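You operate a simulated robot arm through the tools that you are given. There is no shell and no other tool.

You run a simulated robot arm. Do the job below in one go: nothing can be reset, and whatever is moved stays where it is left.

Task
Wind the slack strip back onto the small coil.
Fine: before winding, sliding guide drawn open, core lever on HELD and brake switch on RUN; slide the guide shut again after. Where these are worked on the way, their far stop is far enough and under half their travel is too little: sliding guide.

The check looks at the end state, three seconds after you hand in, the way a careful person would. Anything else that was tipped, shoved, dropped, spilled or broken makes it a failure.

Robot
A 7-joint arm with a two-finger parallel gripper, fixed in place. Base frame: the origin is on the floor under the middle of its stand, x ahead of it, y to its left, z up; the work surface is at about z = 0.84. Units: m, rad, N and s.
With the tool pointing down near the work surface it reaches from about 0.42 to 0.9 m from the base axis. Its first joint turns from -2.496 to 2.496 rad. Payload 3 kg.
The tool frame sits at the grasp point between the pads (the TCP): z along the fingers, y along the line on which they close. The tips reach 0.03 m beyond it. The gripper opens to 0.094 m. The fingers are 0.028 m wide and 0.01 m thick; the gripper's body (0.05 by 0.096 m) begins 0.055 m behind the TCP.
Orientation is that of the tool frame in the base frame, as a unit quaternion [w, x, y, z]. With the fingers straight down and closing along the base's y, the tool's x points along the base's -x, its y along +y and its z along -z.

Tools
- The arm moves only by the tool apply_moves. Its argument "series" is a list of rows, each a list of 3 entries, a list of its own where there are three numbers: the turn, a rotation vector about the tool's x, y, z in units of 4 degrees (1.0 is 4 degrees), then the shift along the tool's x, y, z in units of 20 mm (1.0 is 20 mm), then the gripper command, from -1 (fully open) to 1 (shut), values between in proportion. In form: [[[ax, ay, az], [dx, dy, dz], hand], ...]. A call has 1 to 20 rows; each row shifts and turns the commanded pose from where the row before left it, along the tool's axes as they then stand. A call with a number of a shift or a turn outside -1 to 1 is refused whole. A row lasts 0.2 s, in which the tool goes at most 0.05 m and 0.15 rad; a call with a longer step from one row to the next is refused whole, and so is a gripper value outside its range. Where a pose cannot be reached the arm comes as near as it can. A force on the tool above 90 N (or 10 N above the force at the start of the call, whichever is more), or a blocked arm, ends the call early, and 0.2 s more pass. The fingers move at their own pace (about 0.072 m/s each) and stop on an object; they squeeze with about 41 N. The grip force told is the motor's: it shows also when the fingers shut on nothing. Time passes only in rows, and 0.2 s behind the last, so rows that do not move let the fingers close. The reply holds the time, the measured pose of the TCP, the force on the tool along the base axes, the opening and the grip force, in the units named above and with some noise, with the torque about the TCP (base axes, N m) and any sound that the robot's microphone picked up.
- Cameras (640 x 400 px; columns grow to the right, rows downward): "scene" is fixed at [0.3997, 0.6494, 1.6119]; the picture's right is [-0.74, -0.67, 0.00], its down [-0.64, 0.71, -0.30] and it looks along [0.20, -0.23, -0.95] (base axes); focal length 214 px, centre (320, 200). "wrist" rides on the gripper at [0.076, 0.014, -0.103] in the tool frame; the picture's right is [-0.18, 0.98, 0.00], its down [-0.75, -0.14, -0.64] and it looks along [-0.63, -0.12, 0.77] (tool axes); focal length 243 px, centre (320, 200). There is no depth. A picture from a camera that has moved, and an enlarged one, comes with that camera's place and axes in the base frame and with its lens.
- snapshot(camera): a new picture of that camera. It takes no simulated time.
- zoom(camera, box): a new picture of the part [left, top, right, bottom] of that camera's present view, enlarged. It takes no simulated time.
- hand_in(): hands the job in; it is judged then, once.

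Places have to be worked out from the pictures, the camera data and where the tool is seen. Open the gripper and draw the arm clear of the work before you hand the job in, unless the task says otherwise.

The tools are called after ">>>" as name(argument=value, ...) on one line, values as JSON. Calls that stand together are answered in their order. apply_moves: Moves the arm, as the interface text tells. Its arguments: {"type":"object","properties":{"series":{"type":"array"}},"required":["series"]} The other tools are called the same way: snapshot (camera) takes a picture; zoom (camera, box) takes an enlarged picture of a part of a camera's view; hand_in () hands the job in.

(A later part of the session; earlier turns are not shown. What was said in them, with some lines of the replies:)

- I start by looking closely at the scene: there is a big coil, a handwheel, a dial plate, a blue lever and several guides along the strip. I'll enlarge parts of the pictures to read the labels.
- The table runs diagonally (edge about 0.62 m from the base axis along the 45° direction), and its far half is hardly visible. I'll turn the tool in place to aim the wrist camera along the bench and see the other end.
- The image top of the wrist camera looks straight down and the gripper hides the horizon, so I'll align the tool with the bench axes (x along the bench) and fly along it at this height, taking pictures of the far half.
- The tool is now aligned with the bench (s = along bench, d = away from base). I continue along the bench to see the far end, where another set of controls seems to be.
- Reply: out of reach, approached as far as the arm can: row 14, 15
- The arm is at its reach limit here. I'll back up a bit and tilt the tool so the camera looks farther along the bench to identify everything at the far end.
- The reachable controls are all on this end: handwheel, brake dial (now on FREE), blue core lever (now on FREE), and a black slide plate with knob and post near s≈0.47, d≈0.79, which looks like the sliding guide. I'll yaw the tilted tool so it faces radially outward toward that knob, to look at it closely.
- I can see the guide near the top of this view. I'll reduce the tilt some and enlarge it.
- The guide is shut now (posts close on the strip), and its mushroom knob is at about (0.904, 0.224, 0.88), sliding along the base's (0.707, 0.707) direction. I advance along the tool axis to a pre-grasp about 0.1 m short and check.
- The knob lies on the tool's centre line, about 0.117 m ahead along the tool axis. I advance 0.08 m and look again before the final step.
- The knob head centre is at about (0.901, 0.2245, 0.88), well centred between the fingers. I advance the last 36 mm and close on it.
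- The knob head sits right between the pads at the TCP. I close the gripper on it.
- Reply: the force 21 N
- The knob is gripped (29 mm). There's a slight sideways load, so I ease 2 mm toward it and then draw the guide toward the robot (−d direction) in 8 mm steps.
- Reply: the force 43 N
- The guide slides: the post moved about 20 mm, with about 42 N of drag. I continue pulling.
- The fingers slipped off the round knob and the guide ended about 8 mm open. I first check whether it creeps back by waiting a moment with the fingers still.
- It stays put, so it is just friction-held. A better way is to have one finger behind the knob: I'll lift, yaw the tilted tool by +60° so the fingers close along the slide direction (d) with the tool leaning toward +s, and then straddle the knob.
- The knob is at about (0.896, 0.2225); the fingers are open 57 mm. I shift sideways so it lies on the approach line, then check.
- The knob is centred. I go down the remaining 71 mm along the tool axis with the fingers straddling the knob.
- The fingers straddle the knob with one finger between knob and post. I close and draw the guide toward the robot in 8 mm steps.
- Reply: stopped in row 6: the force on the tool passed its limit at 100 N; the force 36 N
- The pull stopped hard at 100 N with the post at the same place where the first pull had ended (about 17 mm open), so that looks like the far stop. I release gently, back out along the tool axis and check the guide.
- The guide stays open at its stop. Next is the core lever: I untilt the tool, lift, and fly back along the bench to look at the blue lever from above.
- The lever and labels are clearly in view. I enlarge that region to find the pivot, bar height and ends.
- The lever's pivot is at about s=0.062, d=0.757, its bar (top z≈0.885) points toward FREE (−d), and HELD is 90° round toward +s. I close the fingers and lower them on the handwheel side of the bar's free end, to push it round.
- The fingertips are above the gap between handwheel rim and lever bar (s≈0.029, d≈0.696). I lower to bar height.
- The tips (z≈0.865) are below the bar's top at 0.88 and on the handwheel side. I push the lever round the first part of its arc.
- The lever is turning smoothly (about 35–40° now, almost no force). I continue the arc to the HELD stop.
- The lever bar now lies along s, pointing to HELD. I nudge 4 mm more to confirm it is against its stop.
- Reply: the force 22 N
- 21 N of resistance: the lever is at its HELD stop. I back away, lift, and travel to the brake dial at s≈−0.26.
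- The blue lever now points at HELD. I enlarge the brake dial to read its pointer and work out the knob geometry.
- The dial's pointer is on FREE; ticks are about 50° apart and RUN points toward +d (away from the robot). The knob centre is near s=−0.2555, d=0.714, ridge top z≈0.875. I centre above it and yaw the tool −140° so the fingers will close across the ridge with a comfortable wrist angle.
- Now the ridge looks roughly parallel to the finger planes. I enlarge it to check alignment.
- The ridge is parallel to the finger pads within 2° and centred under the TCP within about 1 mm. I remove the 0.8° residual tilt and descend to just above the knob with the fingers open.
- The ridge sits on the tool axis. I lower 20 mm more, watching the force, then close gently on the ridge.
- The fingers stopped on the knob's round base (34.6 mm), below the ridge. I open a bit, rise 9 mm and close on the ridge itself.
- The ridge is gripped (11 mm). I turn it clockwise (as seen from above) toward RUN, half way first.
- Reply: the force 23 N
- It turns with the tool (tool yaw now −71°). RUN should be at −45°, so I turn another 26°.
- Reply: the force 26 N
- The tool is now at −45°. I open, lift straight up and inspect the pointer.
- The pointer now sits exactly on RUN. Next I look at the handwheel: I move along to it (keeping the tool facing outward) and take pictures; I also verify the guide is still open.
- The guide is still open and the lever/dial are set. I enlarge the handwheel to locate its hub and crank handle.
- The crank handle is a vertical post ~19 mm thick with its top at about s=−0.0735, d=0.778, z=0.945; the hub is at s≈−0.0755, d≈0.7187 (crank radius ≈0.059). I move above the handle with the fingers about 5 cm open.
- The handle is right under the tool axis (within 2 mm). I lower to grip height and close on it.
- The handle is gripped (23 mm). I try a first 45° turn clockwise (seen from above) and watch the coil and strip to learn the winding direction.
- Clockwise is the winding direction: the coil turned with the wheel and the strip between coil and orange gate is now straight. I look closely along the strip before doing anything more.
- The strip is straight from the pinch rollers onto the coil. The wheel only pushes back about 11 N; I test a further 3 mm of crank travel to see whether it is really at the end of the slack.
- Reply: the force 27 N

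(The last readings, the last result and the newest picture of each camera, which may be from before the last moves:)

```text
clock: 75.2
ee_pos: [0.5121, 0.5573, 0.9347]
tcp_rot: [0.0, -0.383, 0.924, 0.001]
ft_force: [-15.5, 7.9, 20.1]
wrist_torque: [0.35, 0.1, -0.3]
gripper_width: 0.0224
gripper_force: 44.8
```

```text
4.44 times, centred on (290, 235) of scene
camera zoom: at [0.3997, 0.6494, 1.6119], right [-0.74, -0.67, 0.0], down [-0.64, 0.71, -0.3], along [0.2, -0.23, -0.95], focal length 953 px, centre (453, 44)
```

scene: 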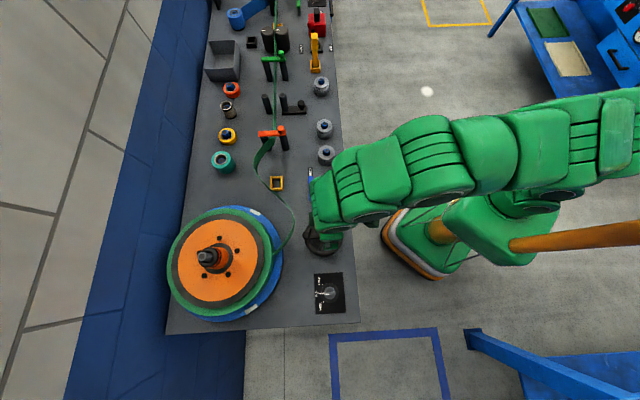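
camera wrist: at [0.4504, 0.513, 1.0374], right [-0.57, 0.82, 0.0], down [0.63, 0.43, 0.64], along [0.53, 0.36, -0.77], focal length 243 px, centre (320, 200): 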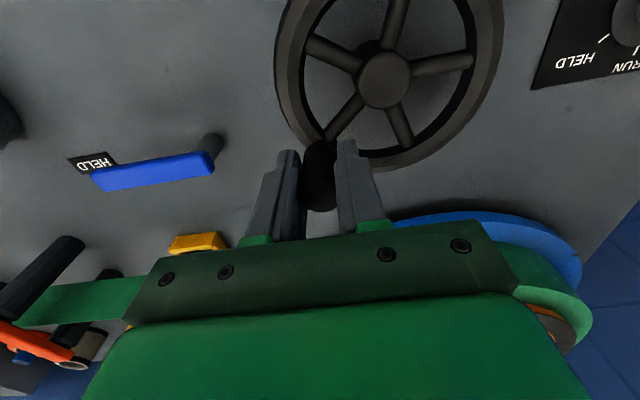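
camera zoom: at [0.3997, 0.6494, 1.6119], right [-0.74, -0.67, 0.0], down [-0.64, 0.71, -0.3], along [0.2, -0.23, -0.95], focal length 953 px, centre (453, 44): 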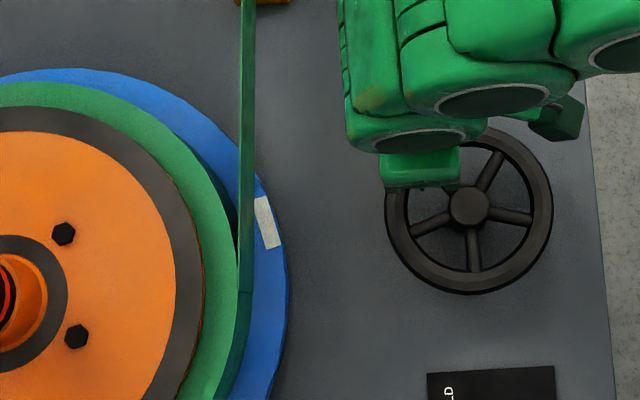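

The coil's bolts did not move at all in that last bit while the wheel gave only slightly, so the strip is taut and the slack is wound up. I relax the radial load, release the handle and lift clear, then check that it holds.

>>> apply_moves(series=[[[0, 0, 0], [0.07, 0.07, 0], 1], [[0, 0, 0], [0, 0, 0], 0.3], [[0, 0, 0], [0, 0, 0], -0.1], [[0, 0, 0], [0, 0, 0], -0.1], [[0, 0, 0], [0, 0, -1], -0.1], [[0, 0, 0], [0, 0, -1], -0.1], [[0, 0, 0], [0, 0, -1], -0.1], [[0, 0, 0], [0, 0, -1], -0.1], [[0, 0, 0], [0, 0, -1], -0.1], [[0, 0, 0], [0, 0, -1], -0.1], [[0, 0, 0], [0, 0, -1], -0.1]])

>>> zoom(camera="scene", box=[160, 120, 360, 320])

>>> snapshot(camera="wrist")

```text
clock: 77.6
ee_pos: [0.5133, 0.5565, 1.0742]
tcp_rot: [0.0, -0.382, 0.924, -0.001]
ft_force: [-0.3, 0.2, 0.1]
wrist_torque: [0.01, 0.0, 0.0]
gripper_width: 0.0517
gripper_force: 0.0
```

```text
2.00 times, centred on (260, 220) of scene
camera zoom: at [0.3997, 0.6494, 1.6119], right [-0.74, -0.67, 0.0], down [-0.64, 0.71, -0.3], along [0.2, -0.23, -0.95], focal length 429 px, centre (440, 160)
```

zoom: 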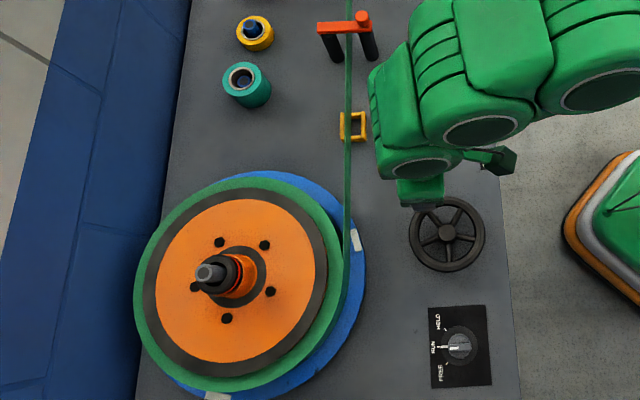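

```text
taken
camera wrist: at [0.4502, 0.5127, 1.177], right [-0.57, 0.82, 0.0], down [0.63, 0.43, 0.64], along [0.53, 0.36, -0.77], focal length 243 px, centre (320, 200)
```

wrist: 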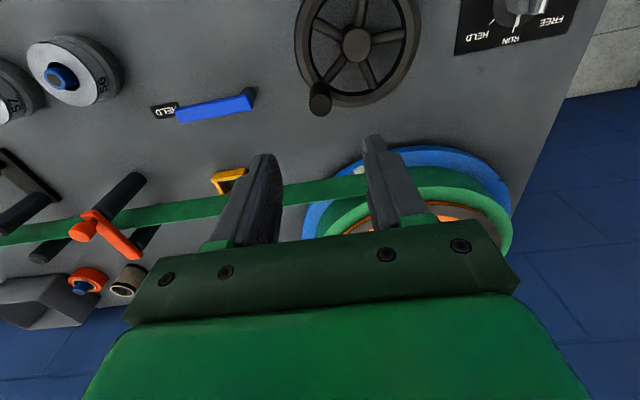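

The strip stays taut with the handle released, coil and controls are as they should be. Now I go back to shut the guide: yaw the tool back (+90°) with the fingers closed and travel along the bench.

>>> apply_moves(series=[[[0, 0, 1], [0, 0, 0], 1], [[0, 0, 1], [0, 0, 0], 1], [[0, 0, 1], [0, 0, 0], 1], [[0, 0, 1], [0, 0, 0], 1], [[0, 0, 1], [0, 0, 0], 1], [[0, 0, 1], [0, 0, 0], 1], [[0, 0, 1], [0, 0, 0], 1], [[0, 0, 1], [0, 0, 0], 1], [[0, 0, 1], [0, 0, 0], 1], [[0, 0, 1], [0, 0, 0], 1], [[0, 0, 1], [0, 0, 0], 1], [[0, 0, 1], [0, 0, 0], 1], [[0, 0, 1], [0, 0, 0], 1], [[0, 0, 1], [0, 0, 0], 1], [[0, 0, 1], [0, 0, 0], 1], [[0, 0, 1], [0, 0, 0], 1], [[0, 0, 1], [0, 0, 0], 1], [[0, 0, 1], [0, 0, 0], 1], [[0, 0, 1], [0, 0, 0], 1], [[0, 0, 1], [0, 0, 0], 1]])

>>> apply_moves(series=[[[0, 0, 1], [0, 0, 0], 1], [[0, 0, 1], [0, 0, 0], 1], [[0, 0, 0.5], [0, 0, 0], 1], [[0, 0, 0], [-1, -0.2, 0], 1], [[0, 0, 0], [-1, -0.2, 0], 1], [[0, 0, 0], [-1, -0.2, 0], 1], [[0, 0, 0], [-1, -0.2, 0], 1], [[0, 0, 0], [-1, -0.2, 0], 1], [[0, 0, 0], [-1, -0.2, 0], 1], [[0, 0, 0], [-1, -0.2, 0], 1], [[0, 0, 0], [-1, -0.2, 0], 1], [[0, 0, 0], [-1, -0.2, 0], 1], [[0, 0, 0], [-1, -0.2, 0], 1], [[0, 0, 0], [-1, -0.2, 0], 1], [[0, 0, 0], [-1, -0.2, 0], 1], [[0, 0, 0], [-1, -0.2, 0], 1], [[0, 0, 0], [-1, -0.2, 0], 1], [[0, 0, 0], [-1, -0.2, 0], 1]])

>>> snapshot(camera="wrist")

>>> snapshot(camera="scene")

```text
clock: 81.8
ee_pos: [0.5123, 0.5577, 1.075]
tcp_rot: [0.0, 0.301, 0.954, 0.0]
ft_force: [-0.2, -0.5, 0.5]
wrist_torque: [-0.04, 0.03, -0.02]
gripper_width: 0.0003
gripper_force: 32.8
```

```text
clock: 85.6
ee_pos: [0.6813, 0.3029, 1.0745]
tcp_rot: [0.0, 0.382, 0.924, -0.001]
ft_force: [-0.2, -1.0, -0.1]
wrist_torque: [-0.01, 0.0, -0.01]
gripper_width: 0.0
gripper_force: 33.6
```

```text
taken
camera wrist: at [0.6388, 0.3669, 1.1769], right [0.82, 0.57, 0.0], down [0.43, -0.63, 0.64], along [0.36, -0.53, -0.77], focal length 243 px, centre (320, 200)
```

wrist: 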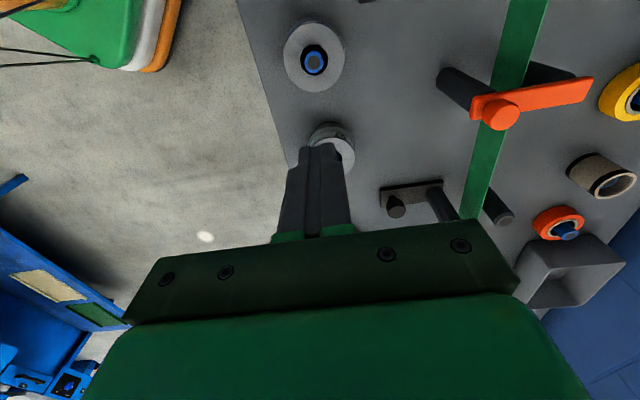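

```text
taken
```

scene: 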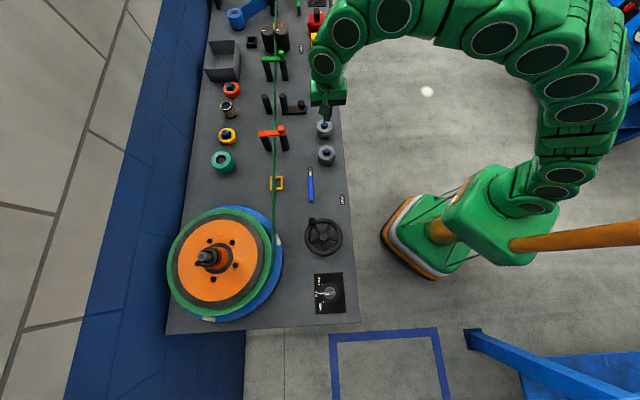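

All is well: handwheel handle free, strip straight. I tilt the closed fingers toward +s again and move to a point just short of the guide's knob on its robot side.

>>> apply_moves(series=[[[0, -1, 0], [0, 0, 0], 1], [[0, -1, 0], [0, 0, 0], 1], [[0, -1, 0], [0, 0, 0], 1], [[0, -1, 0], [0, 0, 0], 1], [[0, -1, 0], [0, 0, 0], 1], [[0, -1, 0], [0, 0, 0], 1], [[0, -1, 0], [0, 0, 0], 1], [[0, 0, 0], [-0.586, 0.3, 0.994], 1], [[0, 0, 0], [-0.586, 0.3, 0.994], 1], [[0, 0, 0], [-0.586, 0.3, 0.994], 1], [[0, 0, 0], [-0.586, 0.3, 0.994], 1], [[0, 0, 0], [-0.586, 0.3, 0.994], 1], [[0, 0, 0], [-0.586, 0.3, 0.994], 1], [[0, 0, 0], [-0.586, 0.3, 0.994], 1], [[0, 0, 0], [-0.586, 0.3, 0.994], 1]])

>>> snapshot(camera="wrist")

>>> zoom(camera="scene", box=[260, 70, 350, 130])

```text
clock: 88.8
ee_pos: [0.8273, 0.2267, 0.9794]
tcp_rot: [0.224, 0.37, 0.897, -0.092]
ft_force: [0.2, -0.1, 0.2]
wrist_torque: [0.02, -0.01, -0.02]
gripper_width: 0.0
gripper_force: 32.7
```

```text
taken
camera wrist: at [0.7563, 0.3179, 1.034], right [0.81, 0.58, 0.09], down [0.16, -0.36, 0.92], along [0.57, -0.73, -0.38], focal length 243 px, centre (320, 200)
```

wrist: 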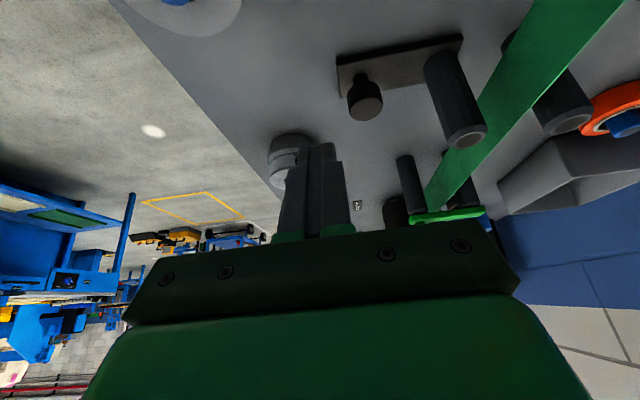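

```text
6.67 times, centred on (305, 100) of scene
camera zoom: at [0.3997, 0.6494, 1.6119], right [-0.74, -0.67, 0.0], down [-0.64, 0.71, -0.3], along [0.2, -0.23, -0.95], focal length 1430 px, centre (420, 867)
```

zoom: 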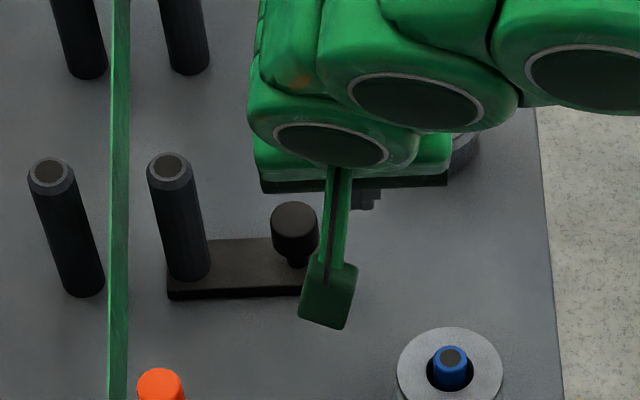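

The knob's near face is at d≈0.768 and my fingers' face at 0.755. I go down 0.1 m along the tool axis beside the knob and check.

>>> apply_moves(series=[[[0, 0, 0], [0, -0.04, 1], 1], [[0, 0, 0], [0, -0.04, 1], 1], [[0, 0, 0], [0, 0, 1], 1], [[0, 0, 0], [0, 0, 1], 1], [[0, 0, 0], [0, 0, 1], 1]])

>>> snapshot(camera="wrist")

>>> zoom(camera="scene", box=[260, 70, 350, 130])

```text
clock: 90.0
ee_pos: [0.8609, 0.1932, 0.8886]
tcp_rot: [0.223, 0.37, 0.897, -0.093]
ft_force: [0.7, -0.5, 0.5]
wrist_torque: [0.04, -0.04, -0.01]
gripper_width: 0.0001
gripper_force: 33.2
```

```text
taken
camera wrist: at [0.7896, 0.2824, 0.9442], right [0.81, 0.58, 0.09], down [0.16, -0.36, 0.92], along [0.57, -0.73, -0.38], focal length 243 px, centre (320, 200)
```

wrist: 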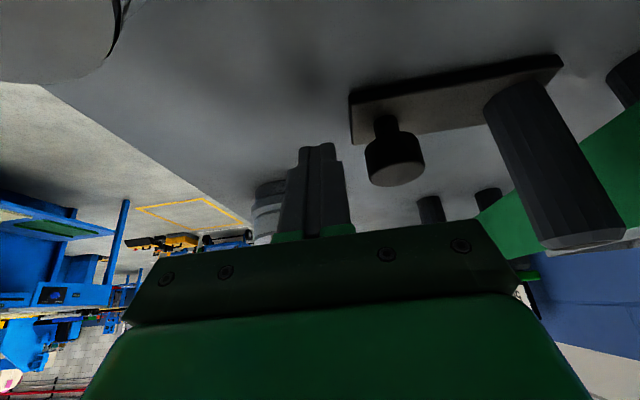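

```text
6.67 times, centred on (305, 100) of scene
camera zoom: at [0.3997, 0.6494, 1.6119], right [-0.74, -0.67, 0.0], down [-0.64, 0.71, -0.3], along [0.2, -0.23, -0.95], focal length 1430 px, centre (420, 867)
```

zoom: 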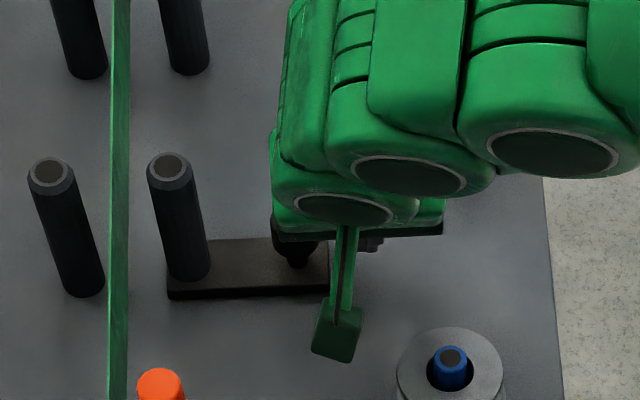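

The fingers are beside the knob at the right height. I push it toward +d in 6 mm steps.

>>> apply_moves(series=[[[0, 0, 0], [0, 0.3, 0], 1], [[0, 0, 0], [0, 0.3, 0], 1], [[0, 0, 0], [0, 0.3, 0], 1], [[0, 0, 0], [0, 0.3, 0], 1]])

>>> snapshot(camera="wrist")

>>> zoom(camera="scene", box=[260, 70, 350, 130])

```text
clock: 91.0
ee_pos: [0.8778, 0.2095, 0.8891]
tcp_rot: [0.224, 0.372, 0.896, -0.093]
ft_force: [-0.8, 0.3, -1.4]
wrist_torque: [-0.02, 0.03, -0.03]
gripper_width: 0.0
gripper_force: 33.0
```

```text
taken
camera wrist: at [0.8066, 0.2996, 0.9449], right [0.81, 0.58, 0.09], down [0.16, -0.36, 0.92], along [0.56, -0.73, -0.38], focal length 243 px, centre (320, 200)
```

wrist: 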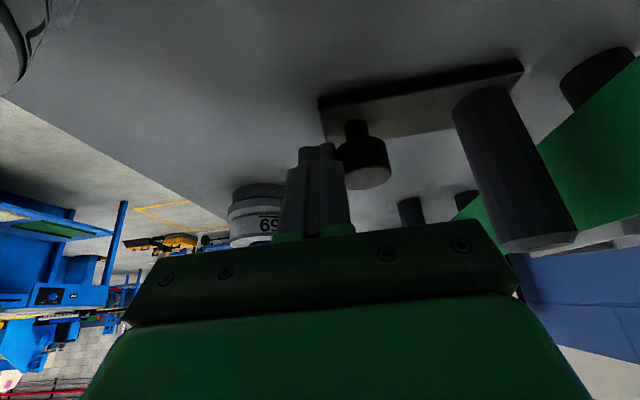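

```text
6.67 times, centred on (305, 100) of scene
camera zoom: at [0.3997, 0.6494, 1.6119], right [-0.74, -0.67, 0.0], down [-0.64, 0.71, -0.3], along [0.2, -0.23, -0.95], focal length 1430 px, centre (420, 867)
```

zoom: 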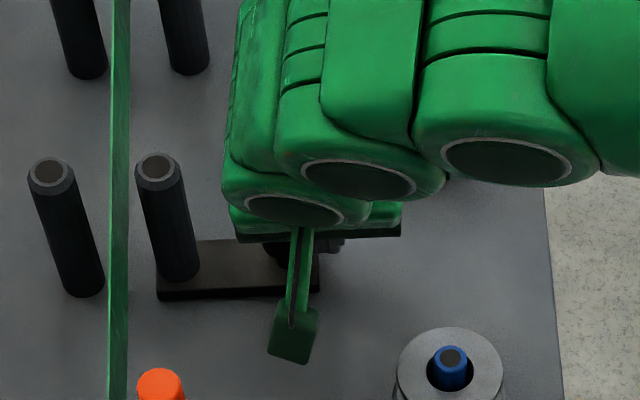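

It slides easily (force near zero), which also confirms the earlier hard resistance was the open stop. I push about 9 mm more toward the original shut place.

>>> apply_moves(series=[[[0, 0, 0], [0, 0.25, 0], 1], [[0, 0, 0], [0, 0.2, 0], 1], [[0, 0, 0], [0, 0, 0], 1]])

>>> zoom(camera="scene", box=[260, 70, 350, 130])

```text
clock: 91.8
ee_pos: [0.8839, 0.2158, 0.8888]
tcp_rot: [0.224, 0.371, 0.897, -0.093]
ft_force: [-0.5, 0.5, 0.1]
wrist_torque: [0.02, -0.02, 0.0]
gripper_width: 0.0001
gripper_force: 32.5
```

```text
6.67 times, centred on (305, 100) of scene
camera zoom: at [0.3997, 0.6494, 1.6119], right [-0.74, -0.67, 0.0], down [-0.64, 0.71, -0.3], along [0.2, -0.23, -0.95], focal length 1430 px, centre (420, 867)
```

zoom: 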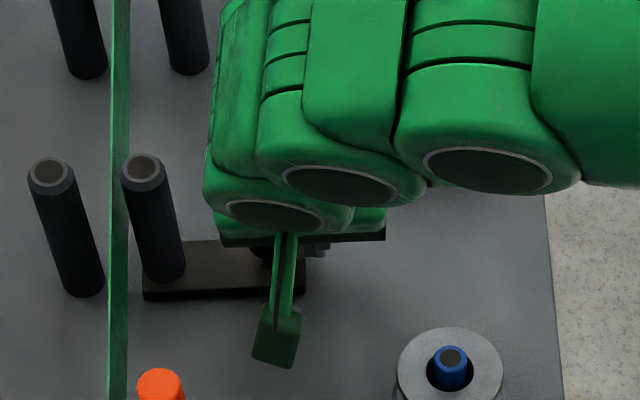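

The post is back within about 1 mm of its original place. I nudge 2 mm more to seat it against the shut stop.

>>> apply_moves(series=[[[0, 0, 0], [0, 0.1, 0], 1], [[0, 0, 0], [0, 0.05, 0], 1]])

>>> zoom(camera="scene", box=[260, 70, 350, 130])

>>> snapshot(camera="wrist")

```text
clock: 92.4
ee_pos: [0.8841, 0.2168, 0.8883]
tcp_rot: [0.222, 0.371, 0.897, -0.094]
ft_force: [-23.9, -9.8, 8.2]
wrist_torque: [-0.19, 0.42, -0.05]
gripper_width: 0.0
gripper_force: 32.5
```

```text
6.67 times, centred on (305, 100) of scene
camera zoom: at [0.3997, 0.6494, 1.6119], right [-0.74, -0.67, 0.0], down [-0.64, 0.71, -0.3], along [0.2, -0.23, -0.95], focal length 1430 px, centre (420, 867)
```

zoom: 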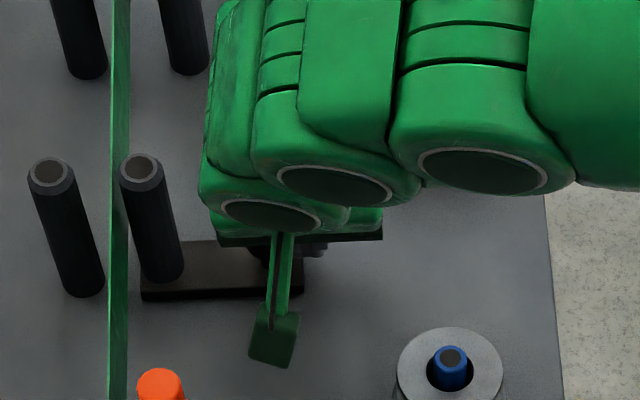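

```text
taken
camera wrist: at [0.8138, 0.3077, 0.9432], right [0.81, 0.58, 0.08], down [0.16, -0.36, 0.92], along [0.56, -0.73, -0.38], focal length 243 px, centre (320, 200)
```

wrist: 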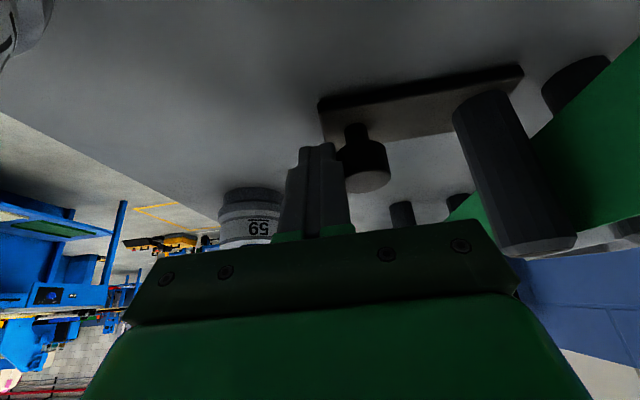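

The shut stop is felt (24 N) and the post is back at its original place. I back off, withdraw upward, open the gripper and draw the arm clear.

>>> apply_moves(series=[[[0, 0, 0], [0, -0.5, 0], 1], [[0, 0, 0], [0, -0.5, 0], 1], [[0, 0, 0], [0, -0.2, -1], 1], [[0, 0, 0], [0, -0.2, -1], 1], [[0, 0, 0], [0, -0.2, -1], 1], [[0, 0, 0], [0, -0.2, -1], 1], [[0, 0, 0], [0, -0.2, -1], 1], [[0, 0, 0], [0, -0.2, -1], 1], [[0, 0, 0], [0, -0.5, -1], -1], [[0, 0, 0], [0, -0.5, -1], -1], [[0, 1, 0], [0, -0.5, -0.5], -1], [[0, 1, 0], [0, -0.5, -0.5], -1], [[0, 1, 0], [0, -0.5, -0.5], -1], [[0, 1, 0], [0, -0.5, -0.5], -1], [[0, 1, 0], [0, -0.5, -0.5], -1], [[0, 1, 0], [0, -0.5, -0.5], -1], [[0, 1, 0], [0, -0.5, -0.5], -1]])

>>> snapshot(camera="scene")

>>> zoom(camera="scene", box=[160, 120, 360, 320])

>>> zoom(camera="scene", box=[210, 50, 350, 155])

```text
clock: 96.0
ee_pos: [0.7246, 0.1897, 1.0964]
tcp_rot: [-0.001, 0.383, 0.924, 0.0]
ft_force: [0.0, -0.5, 0.1]
wrist_torque: [-0.01, -0.01, -0.01]
gripper_width: 0.0942
gripper_force: 0.0
```

```text
taken
```

scene: 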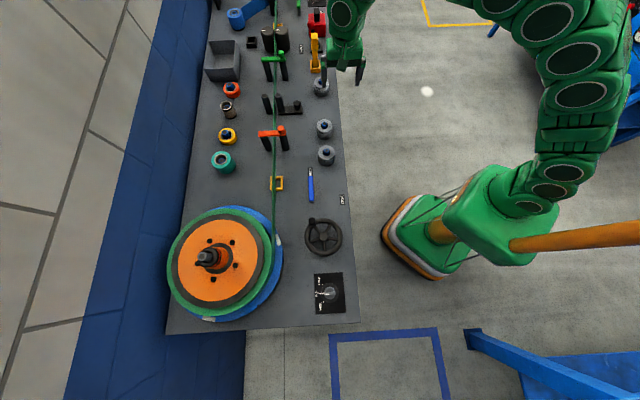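

```text
2.00 times, centred on (260, 220) of scene
camera zoom: at [0.3997, 0.6494, 1.6119], right [-0.74, -0.67, 0.0], down [-0.64, 0.71, -0.3], along [0.2, -0.23, -0.95], focal length 429 px, centre (440, 160)
```

zoom: 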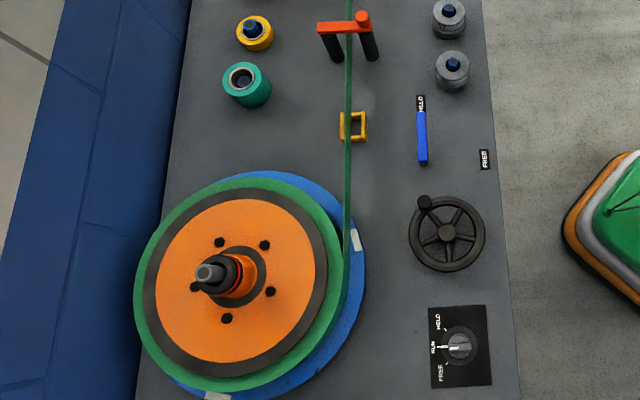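

```text
3.81 times, centred on (280, 102) of scene
camera zoom: at [0.3997, 0.6494, 1.6119], right [-0.74, -0.67, 0.0], down [-0.64, 0.71, -0.3], along [0.2, -0.23, -0.95], focal length 817 px, centre (472, 571)
```

zoom: 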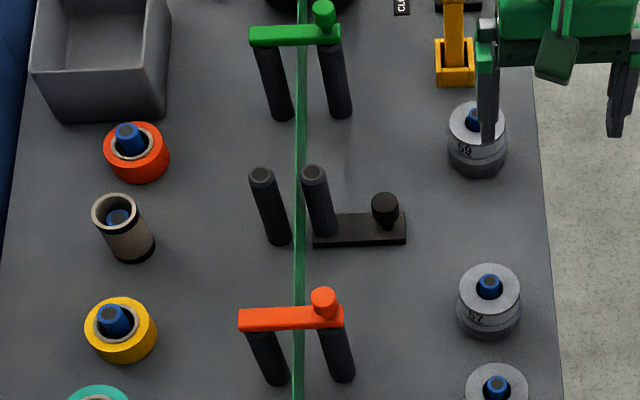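

The guide is shut, lever on HELD, brake on RUN, strip taut on the coil, and everything else is in its place. I draw the arm off the bench with the gripper open.

>>> apply_moves(series=[[[0, 0, 0], [0.3, -1, -0.5], -1], [[0, 0, 0], [0.3, -1, -0.5], -1], [[0, 0, 0], [0.3, -1, -0.5], -1], [[0, 0, 0], [0.3, -1, -0.5], -1], [[0, 0, 0], [0.3, -1, -0.5], -1], [[0, 0, 0], [0.3, -1, -0.5], -1], [[0, 0, 0], [0.3, -1, -0.5], -1]])

>>> snapshot(camera="scene")

>>> zoom(camera="scene", box=[230, 110, 350, 320])

```text
clock: 97.6
ee_pos: [0.5964, 0.1204, 1.168]
tcp_rot: [0.0, 0.382, 0.924, 0.0]
ft_force: [-0.5, 0.8, -0.7]
wrist_torque: [0.01, 0.0, 0.0]
gripper_width: 0.0938
gripper_force: 0.1
```

```text
taken
```

scene: 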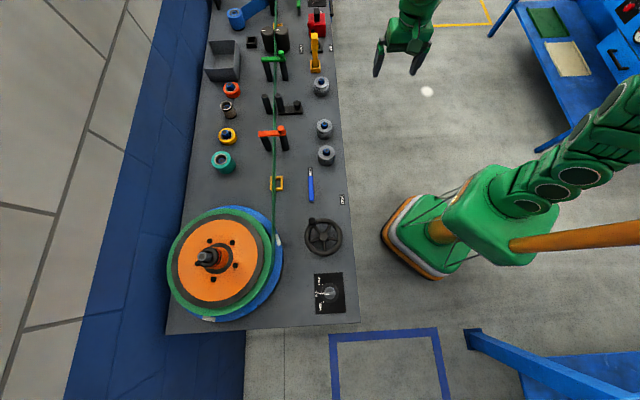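

```text
1.90 times, centred on (290, 215) of scene
camera zoom: at [0.3997, 0.6494, 1.6119], right [-0.74, -0.67, 0.0], down [-0.64, 0.71, -0.3], along [0.2, -0.23, -0.95], focal length 408 px, centre (377, 171)
```

zoom: 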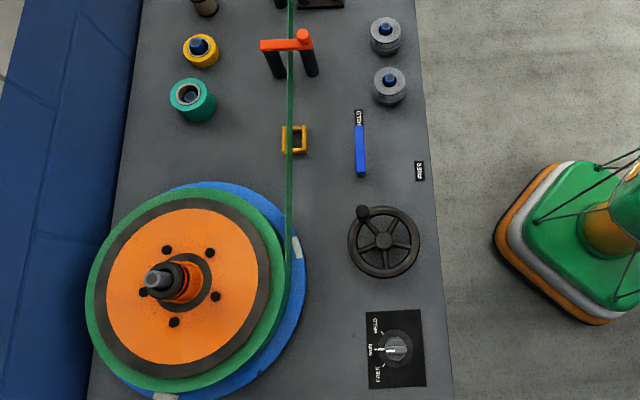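

The arm is clear of the bench with the gripper open. The strip is taut on the coil, the guide is shut, the lever is on HELD and the brake is on RUN, so I hand the job in.

>>> hand_in()

```text
The job is handed in.
```

I wound the slack strip back onto the coil and handed the job in. The result of the check has not come back.

- **Before winding:** I drew the sliding guide open to its far stop. My first grip slipped off the knob partway; the second pull reached the stop, where it resisted about 100 N. I then turned the core lever to its stop at HELD and set the brake switch to RUN.
- **Winding:** about 45° clockwise on the handwheel pulled the strip straight from the rollers to the coil. Turning slightly further moved the wheel but not the coil, so I took the strip as tight. It stayed tight after I let go of the handle.
- **After winding:** I pushed the guide shut until I felt its stop, with the post back where it started. The lever is still on HELD and the brake on RUN.

I took "the small coil" to be the orange-faced one at the near end, since its controls were the only ones in reach. In the last pictures nothing else looked moved. The gripper is open and the arm is clear of the bench.
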